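You operate a simulated robot arm through the tools that you are given. There is no shell and no other tool. Be economical: measure what you need, move in short steps, check, and stop when the job is done.

You are at the controls of a simulated robot arm. One attempt, no reset.

Task
Change the locked-off meter bench to the green tap link, then unlock it and switch it back on.
Fine: open the links door; old link into the empty pocket; door shut before switching on. Where these are worked on the way, their far stop is far enough and under half their travel is too little: links door.

It is judged by the outcome, as a careful person would: the job done as asked, and still so three seconds after it is handed in. It fails if anything else is knocked over, pushed out of place, dropped, spilled or broken.

Robot
A 7-joint arm with a two-finger parallel gripper on a trunk, on a base that drives. Base frame: it is fixed to the floor where the robot stands at the start and does not move with it; the origin is under the middle of the robot, x ahead of it, y to its left, z up. Lengths are in mm, angles in degrees, forces in N, time in s.
With the tool pointing down near the work surface it reaches from about 100 to 860 mm from the robot's upright axis, wherever it stands. Its first joint turns from -115.0 to 115.0 degrees. Places, roughly: blue key (4x3x7 cm) [1100, 600, 500]; hole of the first link pocket [1100, -200, 300]; hole of the red tap socket [1100, -100, 300]; isolator of the meter bench [1100, 600, 700]; isolator of the pulse bench [1300, -2300, 600]; links door [1100, -200, 500]; lock of the red padlock [1100, 600, 500]; lock of the yellow padlock [1200, -2400, 400]; orange tap link (5x3x7 cm) [1100, -100, 300]; red lamp in the meter bench cabinet [1200, 500, 600]; shackle of the yellow padlock [1300, -2400, 500]; tap switch of the meter bench [1200, 500, 400]; tap switch of the pulse bench [1300, -2500, 300]; try button of the meter bench [1200, 500, 700]; try button of the pulse bench [1300, -2500, 600]. Payload 3.91 kg.
The TCP is the grasp point between the finger pads, 30 mm short of the fingertips. In the tool frame z runs along the fingers and y along their closing line. The gripper opens to 110 mm. The fingers are 20 mm wide and 10 mm thick; the gripper's body (48 by 112 mm) begins 55 mm behind the TCP.
Orientation is that of the tool frame in the base frame, as [roll, pitch, yaw] about the fixed x, y, z axes, in that order (R = Rz(yaw) Ry(pitch) Rx(roll)). With the fingers straight down and closing along the base's y, the tool's x points along the base's -x, its y along +y and its z along -z.

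Tools
- The arm moves only by the tool jog_arm. Its argument "plan" is a list of rows, each an object (a shift or turn left out is 0, a gripper value left out holds the last) with "rot": the turn, a rotation vector about the tool's x, y, z in units of 4 degrees (1.0 is 4 degrees), a list of three; "delta_pos": the shift along the tool's x, y, z in units of 40 mm (1.0 is 40 mm), a list of three; "grip": the opening in per cent of the stroke, from 0 (shut) to 100 (fully open). In form: [{"rot": [wx, wy, wz], "delta_pos": [dx, dy, dz], "grip": grip}, ...]. A call has 1 to 10 rows; each row shifts and turns the commanded pose from where the row before left it, along the tool's axes as they then stand. A call with a number of a shift or a turn outside -1 to 1 is refused whole. Each row takes 0.2 s and may step no farther than 50 mm and 8.6 degrees from the row before; otherwise, or with a gripper value out of range, the whole call is refused. Where a pose cannot be reached the arm comes as near as it can. A force on the tool above 90 N (or 10 N above the force at the start of the call, whichever is more), or a blocked arm, ends the call early, and 0.2 s more pass. The fingers move at their own pace (about 153 mm/s each) and stop on an object; they squeeze with about 41 N. The grip force told is the motor's: it shows also when the fingers shut on nothing. Time passes only in rows, and 0.2 s behind the last, so rows that do not move let the fingers close. It gives the time, the measured TCP pose, the force on the tool (base axes), the opening and the grip force at its end, in the units of the frame above (readings bear some noise), with the torque about the TCP (base axes, N m) and any sound that the robot's microphone picked up, and new pictures: "pictures" is both (left out), scene, wrist or none.
- Cameras (640 x 400 px; columns grow to the right, rows downward): "scene" is now at [232, 173.4, 1161]; the picture's right is [-0.35, -0.94, 0.00], its down [-0.48, 0.18, -0.86] and it looks along [0.81, -0.30, -0.51] (base axes); focal length 294 px, centre (320, 200). "wrist" rides on the gripper at [72, 17, -103] in the tool frame; the picture's right is [-0.23, 0.97, 0.00], its down [-0.76, -0.18, -0.62] and it looks along [-0.61, -0.14, 0.78] (tool axes); focal length 222 px, centre (320, 200). There is no depth. A picture from a camera that has moved, and an enlarged one, comes with that camera's place and axes in the base frame and with its lens. The place of the scene camera against the robot may be out by one fixed shift of up to 25 mm in any direction.
- slide_trunk(by): slides the trunk up (or, below 0, down) by that many mm; the arm and the scene camera ride with it, the base frame stays. It gives what a move gives, with no picture.
- steer(legs): drives the robot by 1 to 6 legs, each [ahead, left, turn to the left] in mm, mm and degrees, along the robot's own axes; the way and the turn of a leg run together, so that a leg with both is an arc; at most 1500 mm and 180 degrees a leg. The arm and the cameras ride along, it lands a little off, and it stops where it bumps. It gives what a move gives, and a new picture of the scene camera.
- aim_head(pan, tilt): turns the head with the scene camera to pan (to the left, within 80 degrees either way) and tilt (down, from -29 to 69), counted from straight ahead of the robot. It gives what a move gives, and a new picture of the scene camera.
- enlarge(camera, box): a new picture of the part [left, top, right, bottom] of that camera's present view, enlarged. No time passes.
- close_job(): hands the job in; it is judged then, once.

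Go step by step. Nothing tells you exact positions but the pictures and the camera data: compare them with the known pose of the tool, close in by small moves and look again before you grip or let go. The budget is 120 turns and 260 pictures, counting those below and the enlarged ones. Unless the task says otherwise, let go and move clear before handing in, and close with one line.

The tools are called after "Emit:" as a command line: name --argument value ..., lists and objects as JSON in quotes. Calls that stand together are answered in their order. jog_arm: Moves the arm, as the interface text tells. Its arguments: {"type":"object","properties":{"plan":{"type":"array","items":{"type":"object","properties":{"rot":{"type":"array","items":{"type":"number"}},"delta_pos":{"type":"array","items":{"type":"number"}},"grip":{"type":"number"}}}},"pictures":{"type":"string","enum":["both","scene","wrist","none"]}},"required":["plan"]} The other tools are called the same way: slide_trunk (by) slides the trunk up or down; steer (legs) drives the base; aim_head (pan, tilt) turns the head that bears the scene camera; enlarge (camera, box) takes an enlarged picture of a part of a camera's view; close_job () hands the job in.

At the start:

```text
time_s: 0.0
tcp_pos: [639.8, -188.5, 794.3]
ee_rot: [-179.9, 0.0, -179.9]
wrist_force: [-0.1, -0.3, -0.4]
torque: [-0.02, -0.02, -0.01]
finger_gap: 110.1
grasp_force: 0.0
trunk travel left (down, up): [-475.0, 515.0]
robot x, y, heading: [-2.2, -1.9, -0.2]
head pan, tilt: [-20.2, 30.5]
```

scene: 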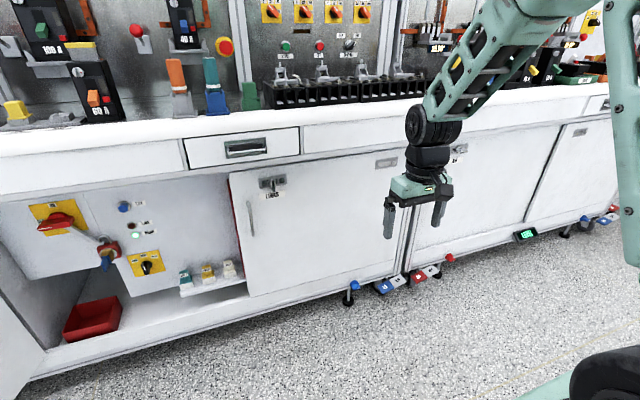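
wrist: 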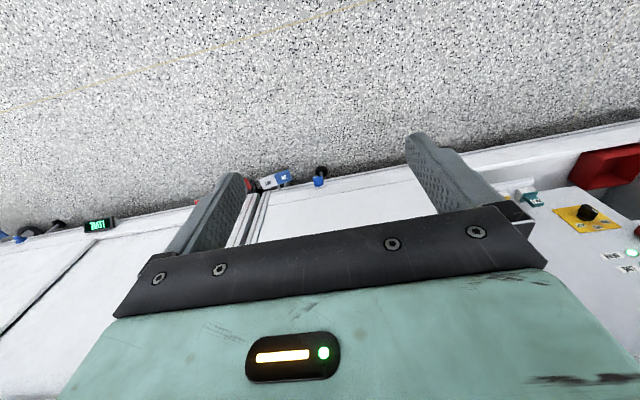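

I see the open meter bench at the left with its isolator, a padlock with a blue key, and the links door to its right. I'll look closer first.

Emit:
enlarge --camera "scene" --box '[0, 180, 250, 340]'

Emit:
enlarge --camera "scene" --box '[220, 140, 460, 300]'

```text
2.50 times, centred on (125, 260) of scene
camera zoom: at [232.0, 173.4, 1161.0], right [-0.35, -0.94, 0.0], down [-0.48, 0.18, -0.86], along [0.81, -0.3, -0.51], focal length 735 px, centre (808, 50)
```

zoom: 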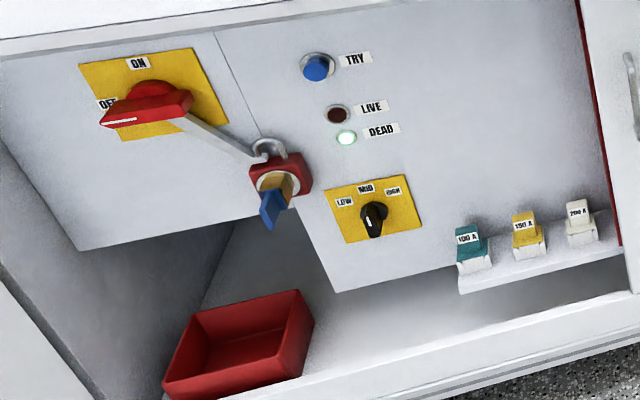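

```text
2.50 times, centred on (340, 220) of scene
camera zoom: at [232.0, 173.4, 1161.0], right [-0.35, -0.94, 0.0], down [-0.48, 0.18, -0.86], along [0.81, -0.3, -0.51], focal length 735 px, centre (270, 150)
```

zoom: 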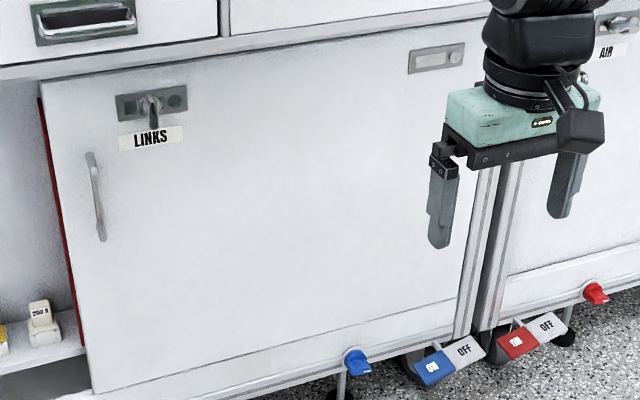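

Emit:
enlarge --camera "scene" --box '[230, 155, 330, 250]'

Emit:
enlarge --camera "scene" --box '[80, 190, 170, 290]'

Emit:
aim_head --pan 20 --tilt 30

```text
4.21 times, centred on (280, 202) of scene
camera zoom: at [232.0, 173.4, 1161.0], right [-0.35, -0.94, 0.0], down [-0.48, 0.18, -0.86], along [0.81, -0.3, -0.51], focal length 1238 px, centre (488, 190)
```

zoom: 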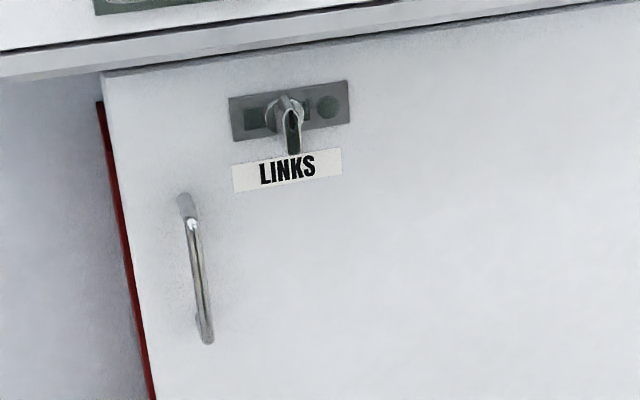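

```text
4.00 times, centred on (125, 240) of scene
camera zoom: at [232.0, 173.4, 1161.0], right [-0.35, -0.94, 0.0], down [-0.48, 0.18, -0.86], along [0.81, -0.3, -0.51], focal length 1176 px, centre (1100, 40)
```

zoom: 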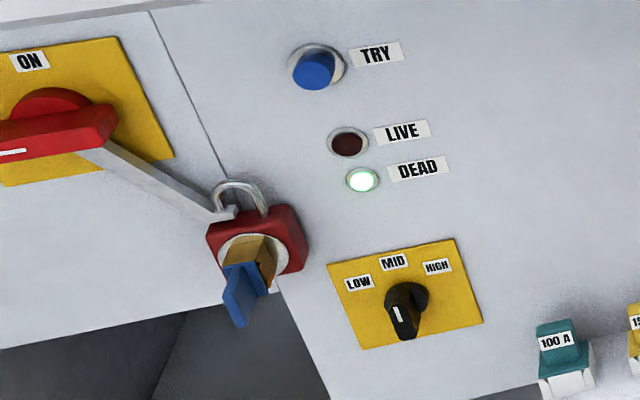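

```text
time_s: 1.1
tcp_pos: [639.7, -188.1, 794.3]
ee_rot: [-180.0, -0.1, 180.0]
wrist_force: [0.2, -1.2, -0.1]
torque: [0.0, 0.0, -0.02]
finger_gap: 110.0
grasp_force: 0.0
trunk travel left (down, up): [-475.0, 515.0]
robot x, y, heading: [2.1, 0.3, -0.0]
head pan, tilt: [20.0, 30.0]
camera scene: at [232.3, 235.4, 1161.7], right [0.34, -0.94, 0.0], down [-0.47, -0.17, -0.87], along [0.81, 0.3, -0.5], focal length 294 px, centre (320, 200)
```

scene: 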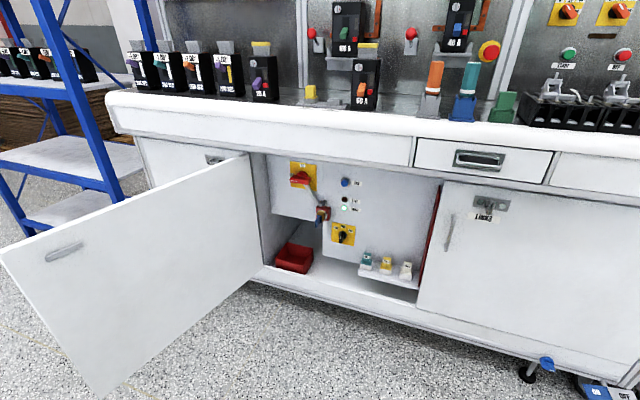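

The meter cabinet has its left door open, and the links door (handle at its left, so hinged at right) has a catch above its label. I'll level the gripper to face the cabinet.

Emit:
jog_arm --plan '[{"rot": [0, -1, 0]}, {"rot": [0, -1, 0]}, {"rot": [0, -1, 0]}, {"rot": [0, -1, 0]}, {"rot": [0, -1, 0]}, {"rot": [0, -1, 0]}, {"rot": [0, -1, 0]}, {"rot": [0, -1, 0]}, {"rot": [0, -1, 0]}, {"rot": [0, -1, 0]}]' --pictures "none"

Emit:
jog_arm --plan '[{"rot": [0, -1, 0]}, {"rot": [0, -1, 0]}, {"rot": [0, -1, 0]}, {"rot": [0, -1, 0]}, {"rot": [0, -1, 0]}, {"rot": [0, -1, 0]}, {"rot": [0, -1, 0]}, {"rot": [0, -1, 0]}, {"rot": [0, -1, 0]}, {"rot": [0, -1, 0]}]' --pictures "none"

Emit:
jog_arm --plan '[{"rot": [0, -1, 0]}, {"rot": [0, -1, 0]}, {"rot": [0, -0.5, 0]}, {}]' --pictures "both"

```text
time_s: 3.3
tcp_pos: [638.9, -188.3, 794.0]
ee_rot: [-179.9, 40.0, -179.9]
wrist_force: [-0.4, 1.1, 0.0]
torque: [0.01, -0.02, 0.02]
finger_gap: 110.2
grasp_force: 0.1
trunk travel left (down, up): [-475.0, 515.0]
robot x, y, heading: [0.6, 0.1, -0.0]
head pan, tilt: [20.0, 30.0]
```

```text
time_s: 5.5
tcp_pos: [683.1, -200.7, 794.0]
ee_rot: [-179.7, 80.1, -179.7]
wrist_force: [0.4, 0.6, 0.6]
torque: [-0.01, -0.01, 0.0]
finger_gap: 110.1
grasp_force: 0.1
out of reach, approached as far as the arm can: row 2, 3, 4, 5, 6, 7, 8
trunk travel left (down, up): [-475.0, 515.0]
robot x, y, heading: [3.3, -0.1, -0.2]
head pan, tilt: [20.0, 30.0]
```

```text
time_s: 6.5
tcp_pos: [681.5, -200.6, 793.7]
ee_rot: [-61.4, 89.9, -61.5]
wrist_force: [0.4, -0.6, -0.1]
torque: [0.03, -0.01, 0.02]
finger_gap: 110.0
grasp_force: 0.1
trunk travel left (down, up): [-475.0, 515.0]
robot x, y, heading: [0.8, -0.5, -0.2]
head pan, tilt: [20.0, 30.0]
camera scene: at [232.3, 235.5, 1161.7], right [0.34, -0.94, 0.0], down [-0.47, -0.17, -0.87], along [0.81, 0.3, -0.5], focal length 294 px, centre (320, 200)
camera wrist: at [579.9, -184.0, 722.5], right [0.0, 0.97, 0.23], down [-0.62, -0.18, 0.76], along [0.78, -0.14, 0.61], focal length 222 px, centre (320, 200)
```

scene: 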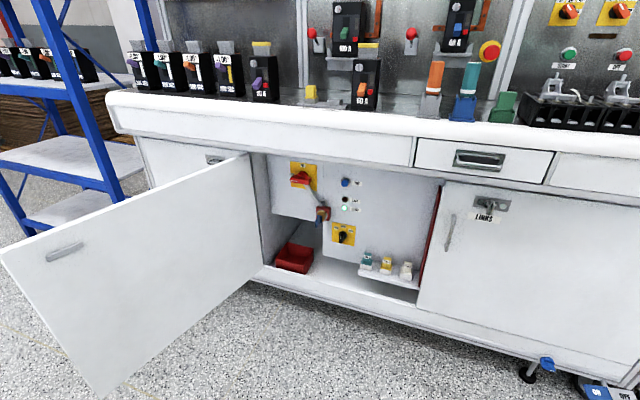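
wrist: 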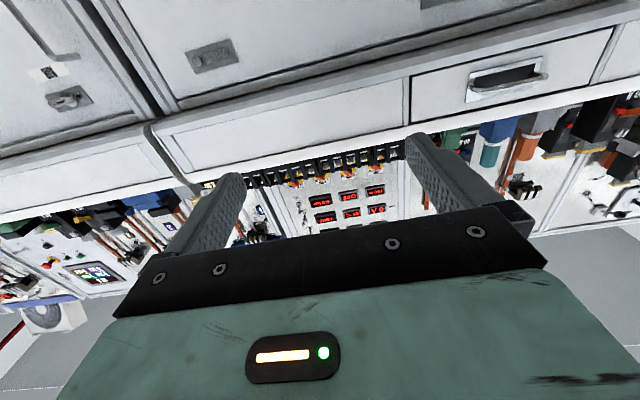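

Emit:
steer --legs '[[200, 220, 0]]'

Emit:
aim_head --pan -20 --tilt 30

Emit:
enlarge --camera "scene" --box '[160, 100, 480, 300]'

```text
time_s: 8.5
tcp_pos: [876.1, 13.3, 793.6]
ee_rot: [-89.6, 90.0, -89.8]
wrist_force: [-0.2, -0.7, 0.5]
torque: [-0.03, -0.01, -0.01]
finger_gap: 110.1
grasp_force: 0.0
trunk travel left (down, up): [-475.0, 515.0]
robot x, y, heading: [196.2, 217.5, -0.3]
head pan, tilt: [20.0, 30.0]
camera scene: at [428.6, 451.8, 1161.7], right [0.34, -0.94, 0.0], down [-0.47, -0.17, -0.87], along [0.81, 0.29, -0.5], focal length 294 px, centre (320, 200)
```

scene: 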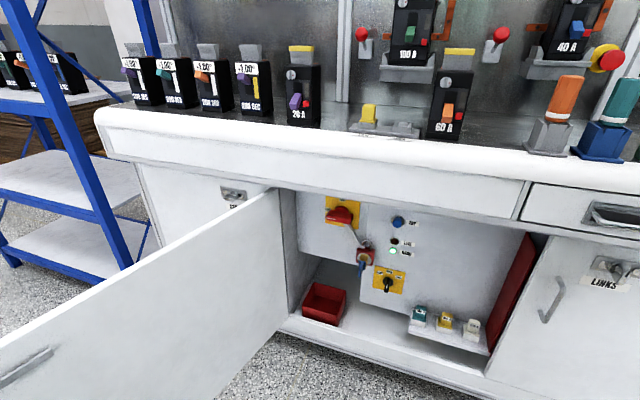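

```text
time_s: 9.6
tcp_pos: [876.1, 13.9, 794.3]
ee_rot: [-88.9, 90.0, -89.1]
wrist_force: [0.3, -0.1, 0.6]
torque: [-0.02, -0.01, -0.01]
finger_gap: 109.9
grasp_force: 0.1
trunk travel left (down, up): [-475.0, 515.0]
robot x, y, heading: [194.9, 215.8, -0.1]
head pan, tilt: [-20.0, 30.0]
camera scene: at [428.4, 390.0, 1161.7], right [-0.34, -0.94, 0.0], down [-0.47, 0.17, -0.87], along [0.81, -0.3, -0.5], focal length 294 px, centre (320, 200)
```

scene: 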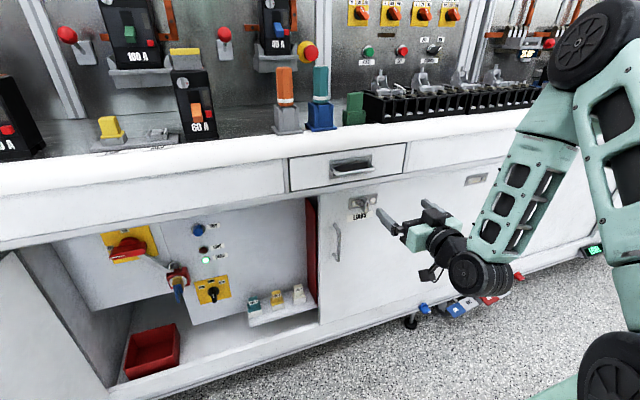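

```text
2.00 times, centred on (320, 200) of scene
camera zoom: at [428.4, 390.0, 1161.7], right [-0.34, -0.94, 0.0], down [-0.47, 0.17, -0.87], along [0.81, -0.3, -0.5], focal length 588 px, centre (320, 200)
```

zoom: 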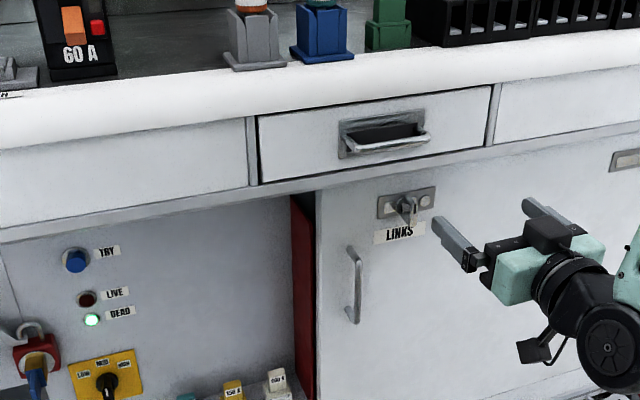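

Emit:
enlarge --camera "scene" --box '[330, 180, 394, 220]'

Emit:
enlarge --camera "wrist" --box '[160, 0, 480, 200]'

```text
10.00 times, centred on (362, 200) of scene
camera zoom: at [428.4, 390.0, 1161.7], right [-0.34, -0.94, 0.0], down [-0.47, 0.17, -0.87], along [0.81, -0.3, -0.5], focal length 2939 px, centre (-100, 200)
```

zoom: 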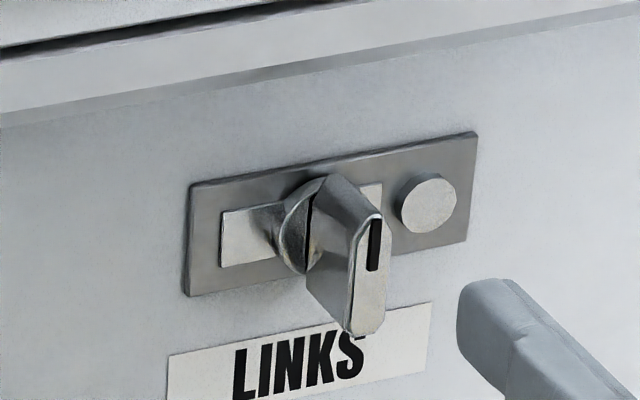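

```text
2.00 times, centred on (320, 100) of wrist
camera zoom: at [774.6, 30.9, 722.5], right [0.0, 0.97, 0.23], down [-0.62, -0.17, 0.76], along [0.78, -0.14, 0.61], focal length 444 px, centre (320, 400)
```

zoom: 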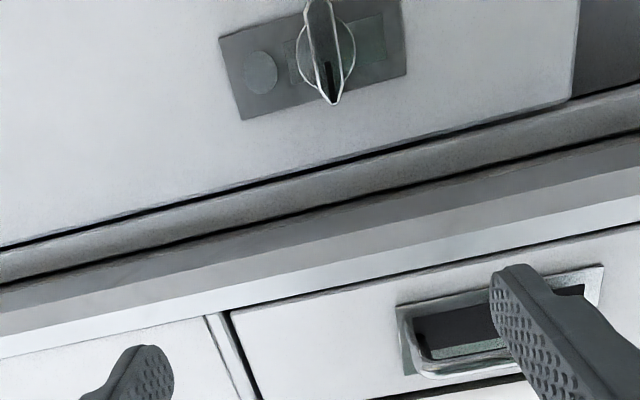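

The catch is a wing knob standing upright at about (1030, 31, 727). I'll align with it and come closer.

Emit:
jog_arm --plan '[{"delta_pos": [0.8, 0.25, 0]}, {"delta_pos": [0.87, 0.2, 0]}, {}]' --pictures "none"

Emit:
steer --legs '[[90, 0, 0]]'

Emit:
enlarge --camera "wrist" --box '[160, 0, 480, 200]'

```text
time_s: 10.3
tcp_pos: [878.7, 32.0, 727.0]
ee_rot: [-60.9, 89.9, -61.1]
wrist_force: [0.2, -0.2, 0.6]
torque: [-0.01, -0.03, -0.03]
finger_gap: 109.7
grasp_force: 0.0
trunk travel left (down, up): [-475.0, 515.0]
robot x, y, heading: [195.6, 214.4, -0.3]
head pan, tilt: [-20.0, 30.0]
```

```text
time_s: 11.4
tcp_pos: [967.3, 32.2, 727.0]
ee_rot: [-85.4, 89.9, -85.5]
wrist_force: [1.1, -0.5, 0.8]
torque: [-0.01, 0.0, -0.01]
finger_gap: 110.1
grasp_force: 0.0
trunk travel left (down, up): [-475.0, 515.0]
robot x, y, heading: [283.3, 215.0, -0.2]
head pan, tilt: [-20.0, 30.0]
camera scene: at [517.6, 390.0, 1161.7], right [-0.34, -0.94, 0.0], down [-0.47, 0.17, -0.87], along [0.81, -0.3, -0.5], focal length 294 px, centre (320, 200)
```

scene: 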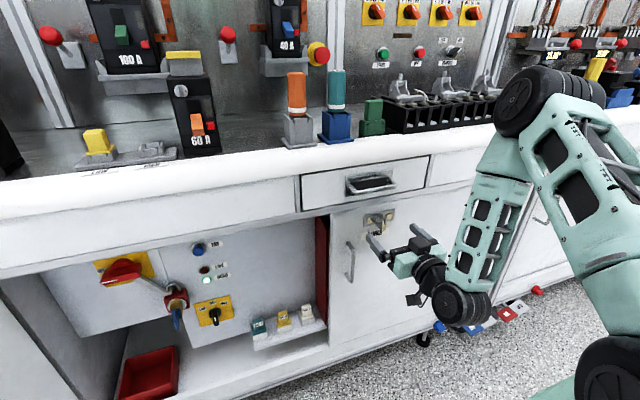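

```text
2.00 times, centred on (320, 100) of wrist
camera zoom: at [865.9, 49.4, 655.6], right [0.0, 0.97, 0.23], down [-0.62, -0.18, 0.76], along [0.78, -0.14, 0.61], focal length 444 px, centre (320, 400)
```

zoom: 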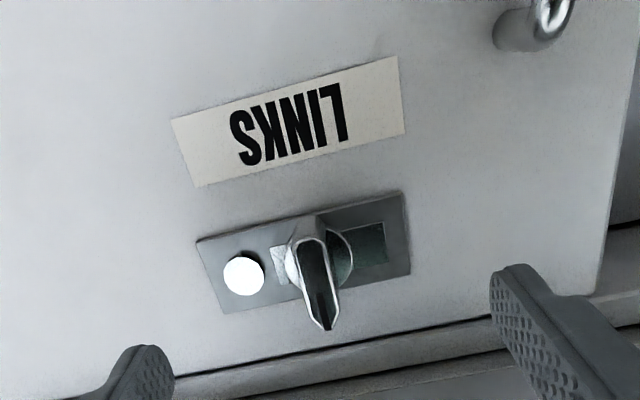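

Emit:
jog_arm --plan '[{"delta_pos": [0, 0, 0.6], "grip": 60}, {"delta_pos": [0, 0, 0.6]}, {}]' --pictures "wrist"

```text
time_s: 12.2
tcp_pos: [1016.6, 31.5, 728.3]
ee_rot: [-68.7, 89.8, -68.7]
wrist_force: [0.0, -0.5, -1.0]
torque: [-0.04, 0.02, 0.02]
finger_gap: 66.1
grasp_force: 0.1
trunk travel left (down, up): [-475.0, 515.0]
robot x, y, heading: [281.1, 213.2, -0.3]
head pan, tilt: [-20.0, 30.0]
camera wrist: at [914.2, 48.7, 656.5], right [0.0, 0.97, 0.23], down [-0.62, -0.17, 0.76], along [0.78, -0.14, 0.61], focal length 222 px, centre (320, 200)
```

wrist: 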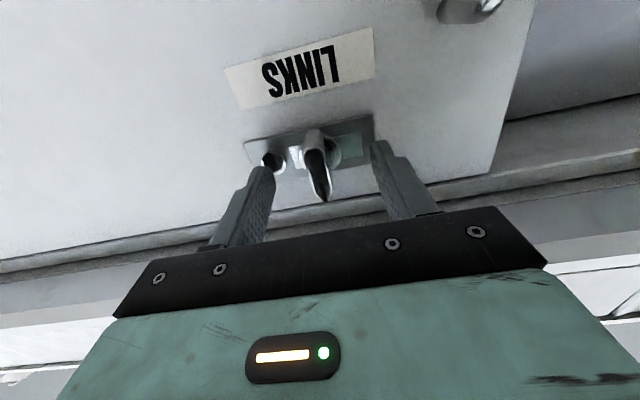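

Emit:
jog_arm --plan '[{"grip": 0}, {"grip": 0}, {"grip": 0}]' --pictures "wrist"

```text
time_s: 13.1
tcp_pos: [1015.3, 32.0, 728.5]
ee_rot: [-68.7, 89.9, -68.6]
wrist_force: [0.3, 0.4, 0.9]
torque: [0.01, 0.06, 0.29]
finger_gap: 13.1
grasp_force: 44.8
trunk travel left (down, up): [-475.0, 515.0]
robot x, y, heading: [285.0, 221.2, -0.2]
head pan, tilt: [-20.0, 30.0]
camera wrist: at [914.0, 48.9, 656.5], right [0.0, 0.97, 0.23], down [-0.62, -0.18, 0.76], along [0.78, -0.14, 0.61], focal length 222 px, centre (320, 200)
```

wrist: 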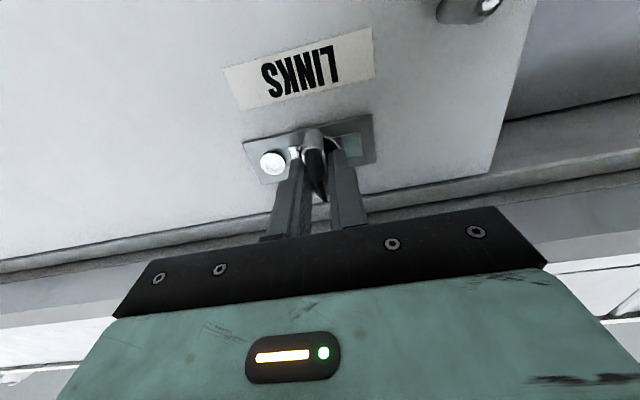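

Emit:
jog_arm --plan '[{"rot": [0, 0, 1]}, {"rot": [0, 0, 1]}, {"rot": [0, 0, 1]}, {}]' --pictures "wrist"

```text
time_s: 14.1
tcp_pos: [1016.2, 31.6, 727.1]
ee_rot: [89.6, 77.9, 89.4]
wrist_force: [1.2, -6.3, 5.9]
torque: [-0.99, 0.29, 0.56]
finger_gap: 16.3
grasp_force: 44.6
trunk travel left (down, up): [-475.0, 515.0]
robot x, y, heading: [281.9, 216.3, -0.2]
head pan, tilt: [-20.0, 30.0]
camera wrist: at [914.1, 63.5, 661.6], right [0.0, 0.91, 0.42], down [-0.63, -0.33, 0.71], along [0.78, -0.27, 0.57], focal length 222 px, centre (320, 200)
```

wrist: 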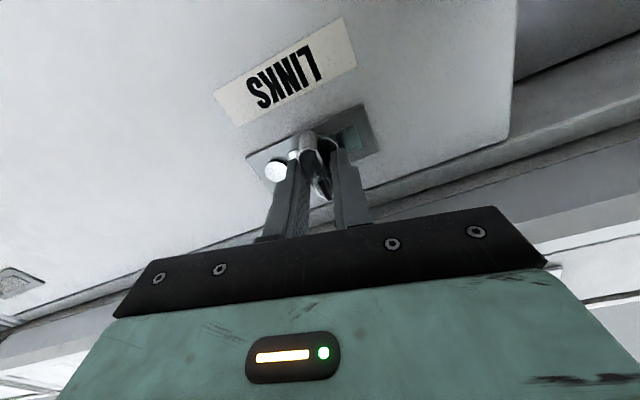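

It resists this way (gap spreading), so I'll try the other direction.

Emit:
jog_arm --plan '[{"rot": [0, 0, -1]}, {"rot": [0, 0, -1]}, {"rot": [0, 0, -1]}, {"rot": [0, 0, -1]}, {"rot": [0, 0, -1]}, {"rot": [0, 0, -1]}, {}]' --pictures "wrist"

```text
time_s: 15.7
tcp_pos: [1016.4, 32.1, 726.4]
ee_rot: [-90.0, 78.0, -90.0]
wrist_force: [0.9, -5.0, 3.7]
torque: [0.0, -0.8, 0.42]
finger_gap: 12.8
grasp_force: 44.6
trunk travel left (down, up): [-475.0, 515.0]
robot x, y, heading: [284.9, 217.4, -0.3]
head pan, tilt: [-20.0, 30.0]
camera wrist: at [913.7, 33.9, 654.1], right [0.0, 1.0, 0.02], down [-0.62, -0.01, 0.78], along [0.78, -0.01, 0.62], focal length 222 px, centre (320, 200)
```

wrist: 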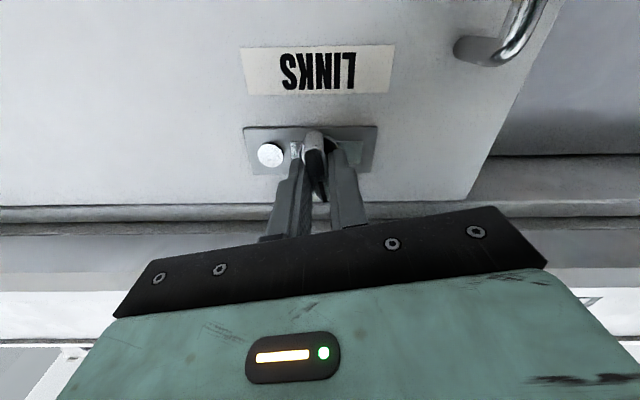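

Emit:
jog_arm --plan '[{"rot": [0, 0, -1]}, {"rot": [0, 0, -1]}, {"rot": [0, 0, -1]}, {"rot": [0, 0, -1]}, {"rot": [0, 0, -1]}, {"rot": [0, 0, -1]}, {"rot": [0, 0, -1]}, {"rot": [0, 0, -1]}, {}]' --pictures "wrist"

Emit:
enlarge --camera "scene" --box '[340, 200, 420, 250]'

```text
time_s: 17.6
tcp_pos: [1017.5, 34.3, 726.9]
ee_rot: [-90.0, 45.9, -90.0]
wrist_force: [-6.0, 19.9, 6.3]
torque: [0.03, 0.46, -0.31]
finger_gap: 13.0
grasp_force: 45.6
trunk travel left (down, up): [-475.0, 515.0]
robot x, y, heading: [286.2, 214.9, -0.1]
head pan, tilt: [-20.0, 30.0]
camera wrist: at [914.0, -4.8, 664.1], right [0.0, 0.86, -0.51], down [-0.62, 0.4, 0.67], along [0.78, 0.32, 0.53], focal length 222 px, centre (320, 200)
```

wrist: 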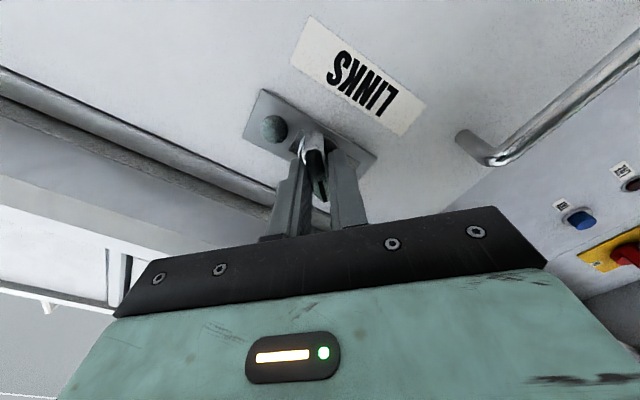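

```text
8.00 times, centred on (380, 225) of scene
camera zoom: at [517.2, 390.8, 1161.7], right [-0.34, -0.94, 0.0], down [-0.47, 0.17, -0.87], along [0.81, -0.3, -0.5], focal length 2351 px, centre (-160, 0)
```

zoom: 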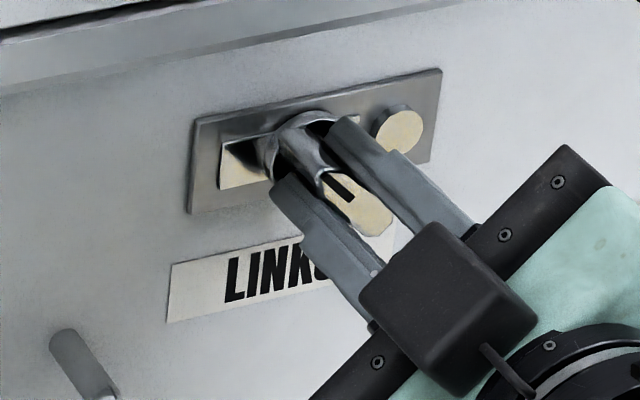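

Turning well. I'll continue to about 90°.

Emit:
jog_arm --plan '[{"rot": [0, 0, -1]}, {"rot": [0, 0, -1]}, {"rot": [0, 0, -1]}, {"rot": [0, 0, -1]}, {"rot": [0, 0, -1]}, {"rot": [0, 0, -1]}, {"rot": [0, 0, -1]}, {"rot": [0, 0, -1]}, {"rot": [0, 0, -1]}, {}]' --pictures "none"

Emit:
jog_arm --plan '[{"rot": [0, 0, -1]}, {"rot": [0, 0, -1]}, {}]' --pictures "wrist"

Emit:
enlarge --camera "scene" --box '[340, 200, 420, 250]'

```text
time_s: 19.9
tcp_pos: [1015.3, 34.2, 725.6]
ee_rot: [-90.2, 10.1, -89.9]
wrist_force: [-8.5, 28.3, -20.0]
torque: [0.04, -0.02, -0.11]
finger_gap: 13.0
grasp_force: 44.9
trunk travel left (down, up): [-475.0, 515.0]
robot x, y, heading: [285.8, 216.1, -0.1]
head pan, tilt: [-20.0, 30.0]
```

```text
time_s: 20.6
tcp_pos: [1017.4, 34.8, 725.8]
ee_rot: [-90.1, 2.1, -89.9]
wrist_force: [-8.3, 25.4, -27.2]
torque: [0.02, 0.08, -0.03]
finger_gap: 12.7
grasp_force: 44.8
trunk travel left (down, up): [-475.0, 515.0]
robot x, y, heading: [284.5, 216.0, -0.5]
head pan, tilt: [-20.0, 30.0]
camera wrist: at [914.1, -37.8, 707.3], right [0.0, 0.26, -0.97], down [-0.62, 0.75, 0.21], along [0.78, 0.6, 0.16], focal length 222 px, centre (320, 200)
```

wrist: 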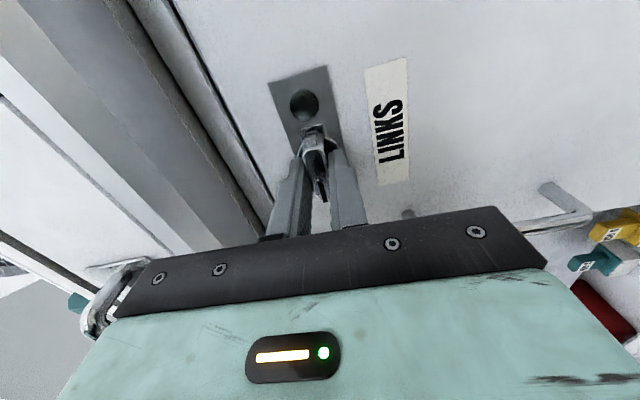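

```text
8.00 times, centred on (380, 225) of scene
camera zoom: at [518.3, 390.4, 1161.3], right [-0.34, -0.94, 0.0], down [-0.47, 0.17, -0.87], along [0.81, -0.3, -0.5], focal length 2351 px, centre (-160, 0)
```

zoom: 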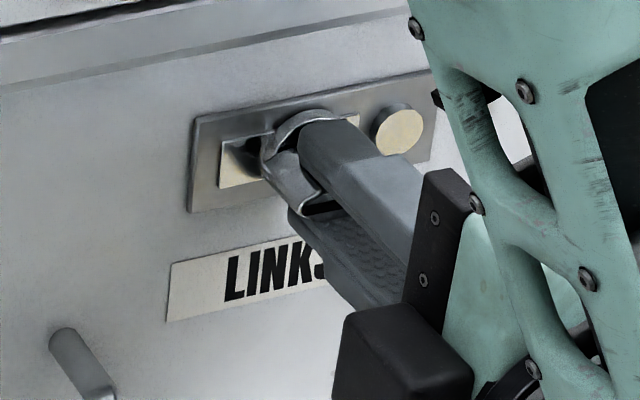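

Emit:
jog_arm --plan '[{"rot": [0, 0, -1]}, {"rot": [0, 0, -1]}, {}]' --pictures "none"

```text
time_s: 21.4
tcp_pos: [1017.3, 33.8, 725.3]
ee_rot: [-90.3, -5.9, -89.9]
wrist_force: [-10.3, 16.7, -30.6]
torque: [1.12, 0.26, 0.53]
finger_gap: 14.4
grasp_force: 44.9
trunk travel left (down, up): [-475.0, 515.0]
robot x, y, heading: [283.3, 218.4, -0.4]
head pan, tilt: [-20.0, 30.0]
```

Emit:
jog_arm --plan '[{"grip": 50}, {"grip": 50}, {"delta_pos": [0, 0, -1]}, {"delta_pos": [0, 0, -1]}, {"rot": [0, 0, 1]}, {"rot": [0, 0, 1]}, {"rot": [0, 0, 1]}, {"rot": [0, 0, 1]}, {"rot": [0, 0, 1]}, {"rot": [0, 0, 1]}]' --pictures "scene"

Emit:
jog_arm --plan '[{"rot": [0, 0, 1]}, {"rot": [0, 0, 1]}, {"rot": [0, 0, 1]}, {"rot": [0, 0, 1]}, {"rot": [0, 0, 1]}, {"rot": [0, 0, 1]}, {"rot": [0, 0, 1]}, {"rot": [0, 0, 1]}, {"rot": [0, 0, 1]}, {"rot": [0, 0, 1]}]' --pictures "none"

Emit:
jog_arm --plan '[{"rot": [0, 0, 1]}, {"rot": [0, 0, 1]}, {"rot": [0, 0, 1]}, {"rot": [0, 0, 1]}, {"rot": [0, 0, 1]}, {"rot": [0, 0, 1]}, {"rot": [0, 0, 1]}, {"rot": [0, 0, 1]}, {}]' --pictures "both"

```text
time_s: 23.6
tcp_pos: [935.3, 32.2, 727.4]
ee_rot: [-90.0, 17.9, -90.3]
wrist_force: [0.1, 0.2, 0.3]
torque: [-0.01, 0.03, 0.01]
finger_gap: 54.8
grasp_force: 0.1
trunk travel left (down, up): [-475.0, 515.0]
robot x, y, heading: [283.8, 214.3, 0.0]
head pan, tilt: [-20.0, 30.0]
camera scene: at [517.6, 390.0, 1161.7], right [-0.34, -0.94, 0.0], down [-0.47, 0.17, -0.87], along [0.81, -0.3, -0.5], focal length 294 px, centre (320, 200)
```

scene: 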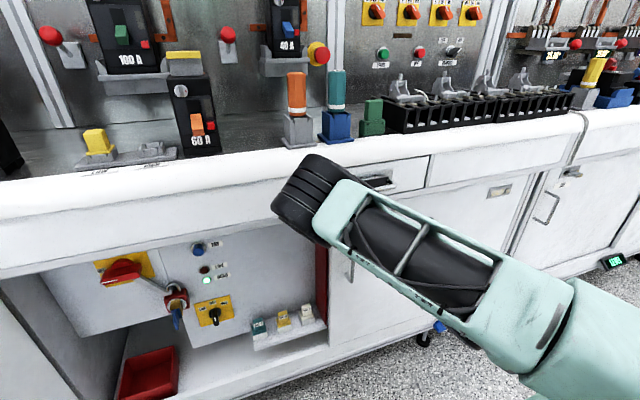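

```text
time_s: 25.9
tcp_pos: [935.5, 32.3, 727.1]
ee_rot: [-90.0, 58.0, -90.2]
wrist_force: [0.0, -0.2, 0.0]
torque: [0.01, 0.01, 0.0]
finger_gap: 54.9
grasp_force: 0.1
trunk travel left (down, up): [-475.0, 515.0]
robot x, y, heading: [289.5, 215.8, -0.2]
head pan, tilt: [-20.0, 30.0]
```

```text
time_s: 27.9
tcp_pos: [937.1, 31.8, 726.8]
ee_rot: [97.0, 90.0, 96.8]
wrist_force: [0.6, 0.6, -0.4]
torque: [-0.03, -0.01, 0.01]
finger_gap: 55.0
grasp_force: 0.0
trunk travel left (down, up): [-475.0, 515.0]
robot x, y, heading: [285.8, 214.1, -0.1]
head pan, tilt: [-20.0, 30.0]
camera scene: at [517.6, 390.0, 1161.7], right [-0.34, -0.94, 0.0], down [-0.47, 0.17, -0.87], along [0.81, -0.3, -0.5], focal length 294 px, centre (320, 200)
camera wrist: at [834.0, 49.9, 655.7], right [0.0, 0.97, 0.23], down [-0.62, -0.18, 0.76], along [0.78, -0.14, 0.61], focal length 222 px, centre (320, 200)
```

scene: 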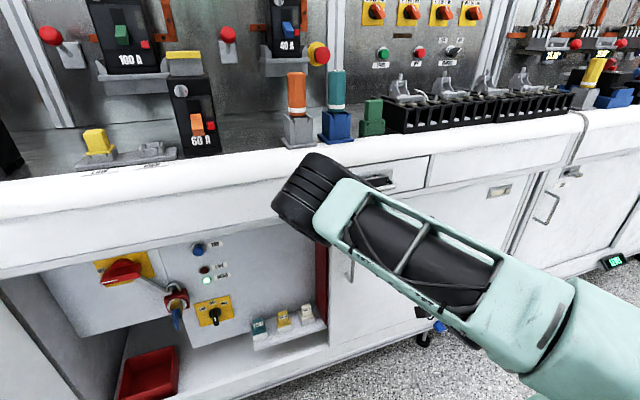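
wrist: 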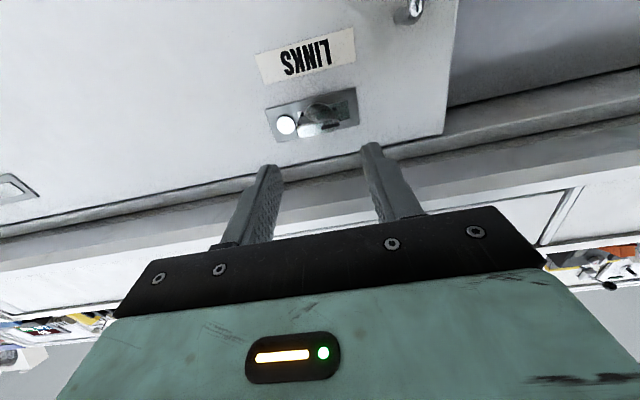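

The wing is now horizontal. I move down and left toward the handle.

Emit:
jog_arm --plan '[{"delta_pos": [0.8, 0.6, -0.3]}, {"delta_pos": [0.8, 0.6, 0]}, {"delta_pos": [0.6, 0.6, 0]}, {}]' --pictures "wrist"

```text
time_s: 28.9
tcp_pos: [925.4, 105.2, 641.5]
ee_rot: [-85.2, 89.9, -85.4]
wrist_force: [0.5, -0.2, 0.3]
torque: [0.01, 0.01, -0.05]
finger_gap: 55.0
grasp_force: 0.2
trunk travel left (down, up): [-475.0, 515.0]
robot x, y, heading: [286.9, 215.9, -0.4]
head pan, tilt: [-20.0, 30.0]
camera wrist: at [823.5, 121.7, 569.9], right [0.0, 0.97, 0.23], down [-0.62, -0.17, 0.76], along [0.78, -0.14, 0.61], focal length 222 px, centre (320, 200)
```

wrist: 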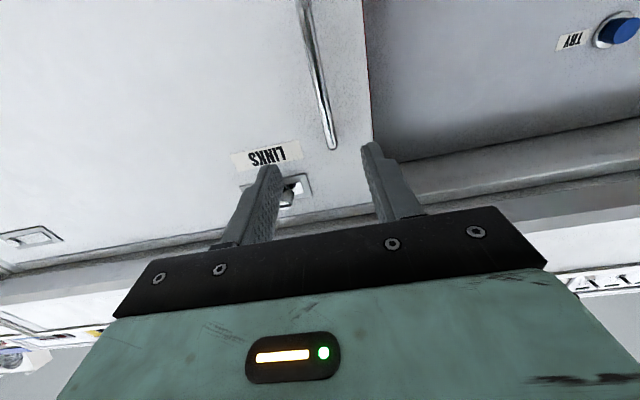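

Emit:
jog_arm --plan '[{"delta_pos": [0.3, 0.14, 0.6]}, {"delta_pos": [0, 0, 0.8]}, {"delta_pos": [0, 0, 0.75]}, {}]' --pictures "wrist"

```text
time_s: 29.9
tcp_pos: [1009.8, 110.0, 627.3]
ee_rot: [-86.1, 89.8, -86.2]
wrist_force: [0.0, -0.8, -0.4]
torque: [0.02, -0.03, 0.01]
finger_gap: 55.1
grasp_force: 0.1
trunk travel left (down, up): [-475.0, 515.0]
robot x, y, heading: [285.1, 215.2, -0.1]
head pan, tilt: [-20.0, 30.0]
camera wrist: at [908.4, 126.6, 555.7], right [0.0, 0.97, 0.23], down [-0.62, -0.17, 0.76], along [0.78, -0.14, 0.61], focal length 222 px, centre (320, 200)
```

wrist: 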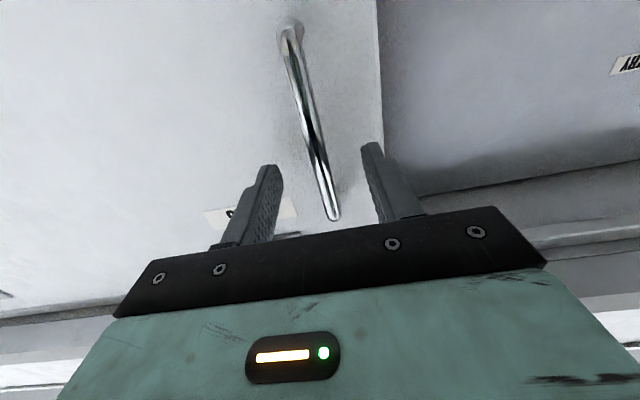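

Emit:
jog_arm --plan '[{"grip": 0}, {"grip": 0}, {"grip": 0}, {"rot": [-0.75, 0, 0], "delta_pos": [0, -0.023, -0.873]}, {"rot": [-0.75, 0, 0], "delta_pos": [0, -0.023, -0.873]}, {}]' --pictures "both"

```text
time_s: 31.2
tcp_pos: [941.4, 104.9, 626.6]
ee_rot: [-91.2, 89.9, -85.4]
wrist_force: [0.3, -0.3, 0.7]
torque: [-0.03, -0.03, -0.01]
finger_gap: 0.0
grasp_force: 37.4
trunk travel left (down, up): [-475.0, 515.0]
robot x, y, heading: [288.8, 215.0, -0.3]
head pan, tilt: [-20.0, 30.0]
camera scene: at [517.6, 389.8, 1161.7], right [-0.34, -0.94, 0.0], down [-0.47, 0.17, -0.87], along [0.81, -0.3, -0.5], focal length 294 px, centre (320, 200)
camera wrist: at [837.5, 111.4, 555.4], right [-0.1, 0.97, 0.23], down [-0.6, -0.24, 0.76], along [0.79, -0.06, 0.61], focal length 222 px, centre (320, 200)
```

scene: 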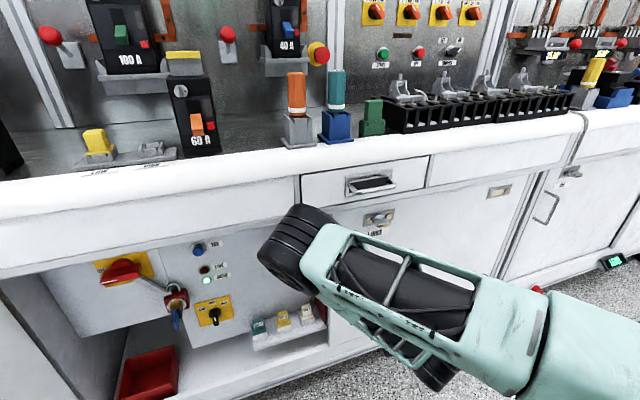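
wrist: 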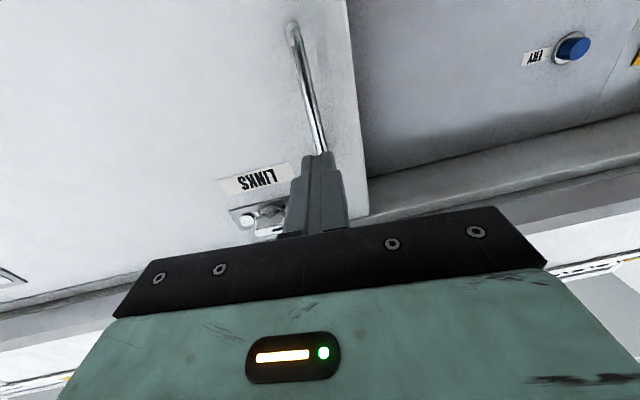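

The fingers only caught the rim of the bar and slipped off. I'll go back with a deeper reach.

Emit:
jog_arm --plan '[{"grip": 40}, {"grip": 40}, {"rot": [0.75, 0, 0], "delta_pos": [0, 0.023, 0.873]}, {"rot": [0.75, 0, 0], "delta_pos": [0, 0.023, 0.873]}, {"delta_pos": [0, 0, 0.27]}, {}]' --pictures "none"

Emit:
jog_arm --plan '[{"grip": 0}, {"grip": 0}, {"grip": 0}]' --pictures "wrist"

```text
time_s: 32.6
tcp_pos: [1023.1, 112.8, 626.7]
ee_rot: [-100.9, 89.9, -101.0]
wrist_force: [0.1, -0.5, 0.7]
torque: [0.01, 0.04, 0.01]
finger_gap: 43.8
grasp_force: 0.0
trunk travel left (down, up): [-475.0, 515.0]
robot x, y, heading: [285.4, 216.2, -0.3]
head pan, tilt: [-20.0, 30.0]
```

```text
time_s: 33.5
tcp_pos: [1022.2, 112.2, 626.5]
ee_rot: [-92.1, 89.8, -92.3]
wrist_force: [-0.5, -4.1, 0.7]
torque: [0.11, 0.24, 0.0]
finger_gap: 10.8
grasp_force: 44.7
trunk travel left (down, up): [-475.0, 515.0]
robot x, y, heading: [286.0, 220.3, -0.2]
head pan, tilt: [-20.0, 30.0]
camera wrist: at [920.0, 129.0, 554.7], right [0.0, 0.97, 0.23], down [-0.62, -0.17, 0.76], along [0.78, -0.14, 0.61], focal length 222 px, centre (320, 200)
```

wrist: 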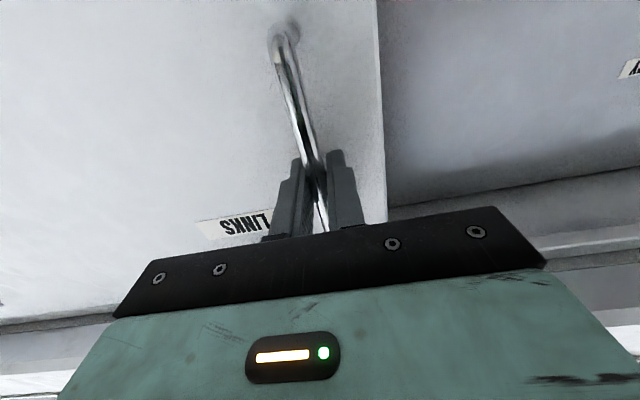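

Gripped (10.8 mm). Now pull along the door's arc.

Emit:
jog_arm --plan '[{"rot": [-0.75, 0, 0], "delta_pos": [0, -0.023, -0.873]}, {"rot": [-0.75, 0, 0], "delta_pos": [0, -0.023, -0.873]}, {}]' --pictures "both"

```text
time_s: 34.2
tcp_pos: [950.8, 109.4, 628.0]
ee_rot: [-125.5, 90.0, -119.5]
wrist_force: [0.1, 0.6, 0.6]
torque: [0.01, 0.01, -0.01]
finger_gap: 0.0
grasp_force: 37.8
trunk travel left (down, up): [-475.0, 515.0]
robot x, y, heading: [283.0, 216.9, -0.2]
head pan, tilt: [-20.0, 30.0]
camera scene: at [517.4, 390.1, 1161.7], right [-0.34, -0.94, 0.0], down [-0.47, 0.17, -0.87], along [0.81, -0.3, -0.5], focal length 294 px, centre (320, 200)
camera wrist: at [846.8, 115.8, 555.8], right [-0.1, 0.97, 0.23], down [-0.6, -0.24, 0.76], along [0.79, -0.06, 0.61], focal length 222 px, centre (320, 200)
```

scene: 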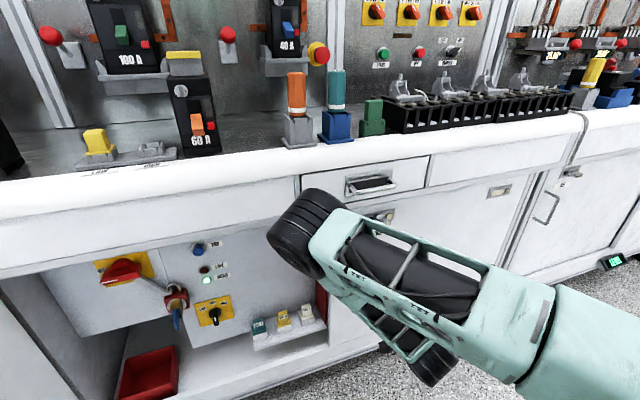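
wrist: 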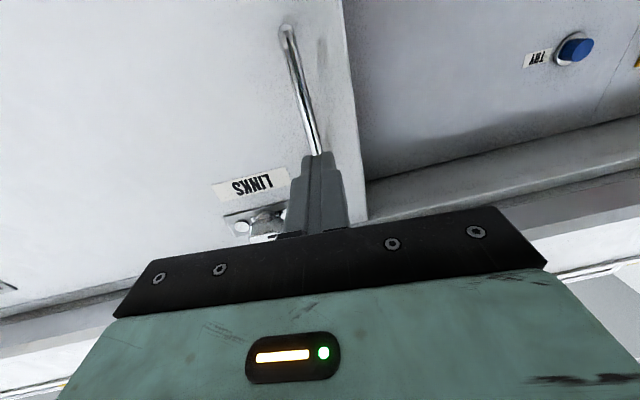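

Emit:
enlarge --camera "wrist" --box '[220, 0, 420, 220]'

Emit:
enlarge --camera "scene" --box '[280, 200, 440, 360]'

```text
1.82 times, centred on (320, 110) of wrist
camera zoom: at [846.8, 115.8, 555.8], right [-0.1, 0.97, 0.23], down [-0.6, -0.24, 0.76], along [0.79, -0.06, 0.61], focal length 404 px, centre (320, 364)
```

zoom: 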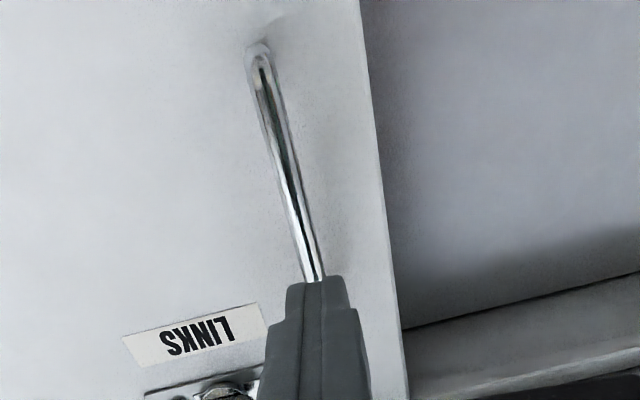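

```text
2.50 times, centred on (360, 280) of scene
camera zoom: at [517.4, 390.1, 1161.7], right [-0.34, -0.94, 0.0], down [-0.47, 0.17, -0.87], along [0.81, -0.3, -0.5], focal length 735 px, centre (220, 0)
```

zoom: 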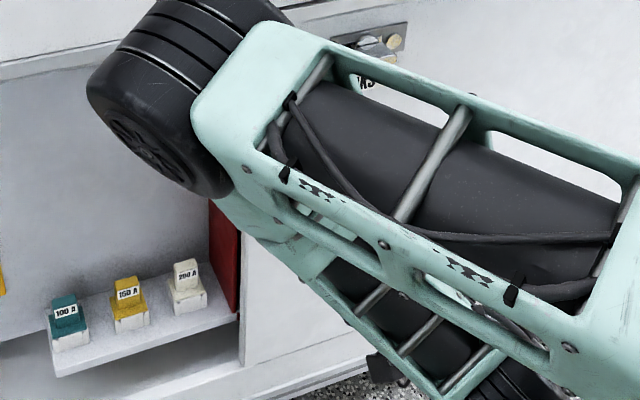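

The door did not move; the grip slipped. I'll regrip and pull slowly, watching the force.

Emit:
jog_arm --plan '[{"grip": 40}, {"grip": 40}, {"rot": [0.75, 0, 0], "delta_pos": [0, 0.023, 0.873]}, {"rot": [0.75, 0, 0], "delta_pos": [0, 0.023, 0.873]}, {"delta_pos": [0, 0, 0.05]}, {}, {"grip": 0}, {"grip": 0}, {"grip": 0}]' --pictures "none"

Emit:
jog_arm --plan '[{"delta_pos": [0, 0, -0.1]}, {"delta_pos": [0, 0, -0.1]}, {}]' --pictures "none"

Emit:
jog_arm --plan '[{"delta_pos": [0, 0, -0.1]}, {"delta_pos": [0, 0, -0.1]}, {}]' --pictures "wrist"

```text
time_s: 36.2
tcp_pos: [1023.3, 111.5, 626.6]
ee_rot: [-101.9, 89.8, -102.3]
wrist_force: [0.7, -30.0, -0.5]
torque: [0.2, 0.38, -0.05]
finger_gap: 10.5
grasp_force: 44.9
trunk travel left (down, up): [-475.0, 515.0]
robot x, y, heading: [288.0, 217.6, -0.2]
head pan, tilt: [-20.0, 30.0]
```

```text
time_s: 37.0
tcp_pos: [1016.0, 111.2, 627.4]
ee_rot: [-46.8, 89.7, -47.4]
wrist_force: [32.2, -40.5, -3.6]
torque: [0.39, 0.1, -0.1]
finger_gap: 10.8
grasp_force: 44.8
trunk travel left (down, up): [-475.0, 515.0]
robot x, y, heading: [282.4, 217.4, -0.4]
head pan, tilt: [-20.0, 30.0]
```

```text
time_s: 37.9
tcp_pos: [1008.4, 112.7, 627.3]
ee_rot: [-56.6, 89.7, -57.2]
wrist_force: [31.1, -39.5, 0.1]
torque: [0.31, 0.06, -0.39]
finger_gap: 10.8
grasp_force: 44.9
trunk travel left (down, up): [-475.0, 515.0]
robot x, y, heading: [284.6, 220.8, 0.1]
head pan, tilt: [-20.0, 30.0]
camera wrist: at [906.4, 129.4, 555.8], right [0.01, 0.98, 0.22], down [-0.63, -0.17, 0.76], along [0.78, -0.15, 0.61], focal length 222 px, centre (320, 200)
```

wrist: 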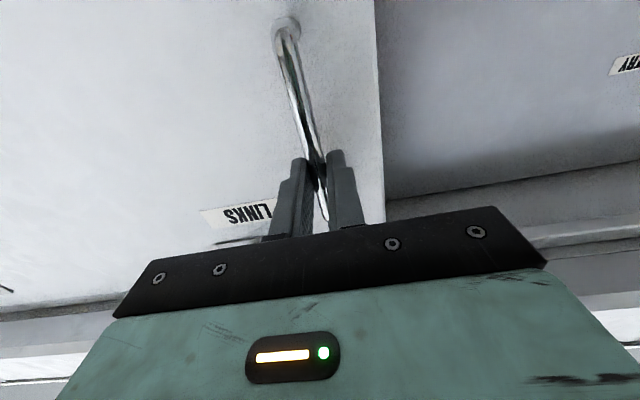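

Emit:
jog_arm --plan '[{"grip": 40}, {"grip": 40}, {"delta_pos": [0, 0, -1]}, {"delta_pos": [0.3, 0, -1]}, {"delta_pos": [1, 0, -0.5]}, {"delta_pos": [1, 0, 0]}, {"delta_pos": [1, 0, 0]}, {}]' --pictures "none"

Emit:
enlarge --camera "scene" --box '[348, 195, 428, 245]'

Emit:
enlarge --camera "scene" --box '[480, 140, 640, 240]'

```text
time_s: 39.6
tcp_pos: [908.5, 117.9, 494.6]
ee_rot: [-88.7, 89.9, -88.8]
wrist_force: [0.4, -0.7, -0.4]
torque: [0.0, 0.0, 0.02]
finger_gap: 43.9
grasp_force: 0.1
trunk travel left (down, up): [-475.0, 515.0]
robot x, y, heading: [285.1, 214.9, 0.0]
head pan, tilt: [-20.0, 30.0]
```

```text
8.00 times, centred on (388, 220) of scene
camera zoom: at [517.6, 390.0, 1161.7], right [-0.34, -0.94, 0.0], down [-0.47, 0.17, -0.87], along [0.81, -0.3, -0.5], focal length 2351 px, centre (-224, 40)
```

zoom: 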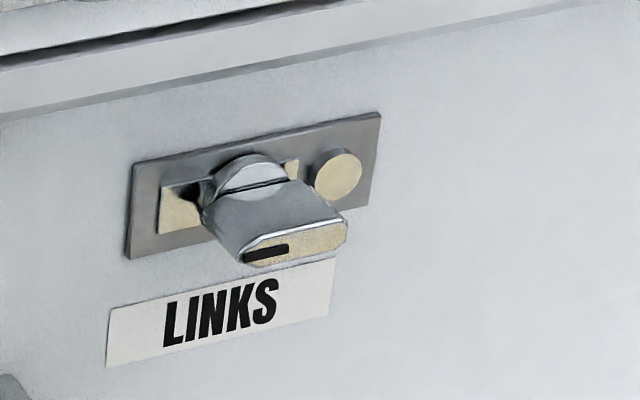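

```text
4.00 times, centred on (560, 190) of scene
camera zoom: at [517.6, 390.0, 1161.7], right [-0.34, -0.94, 0.0], down [-0.47, 0.17, -0.87], along [0.81, -0.3, -0.5], focal length 1176 px, centre (-640, 240)
```

zoom: 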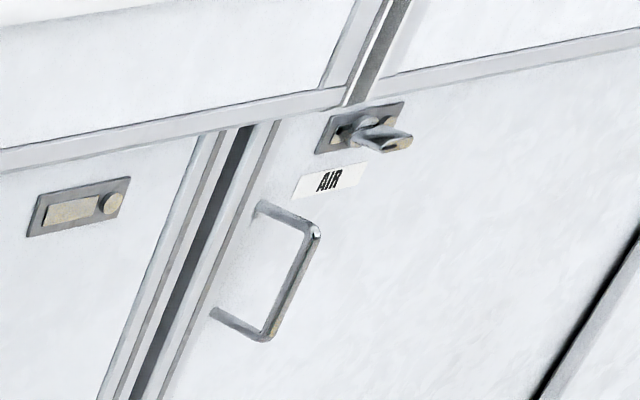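

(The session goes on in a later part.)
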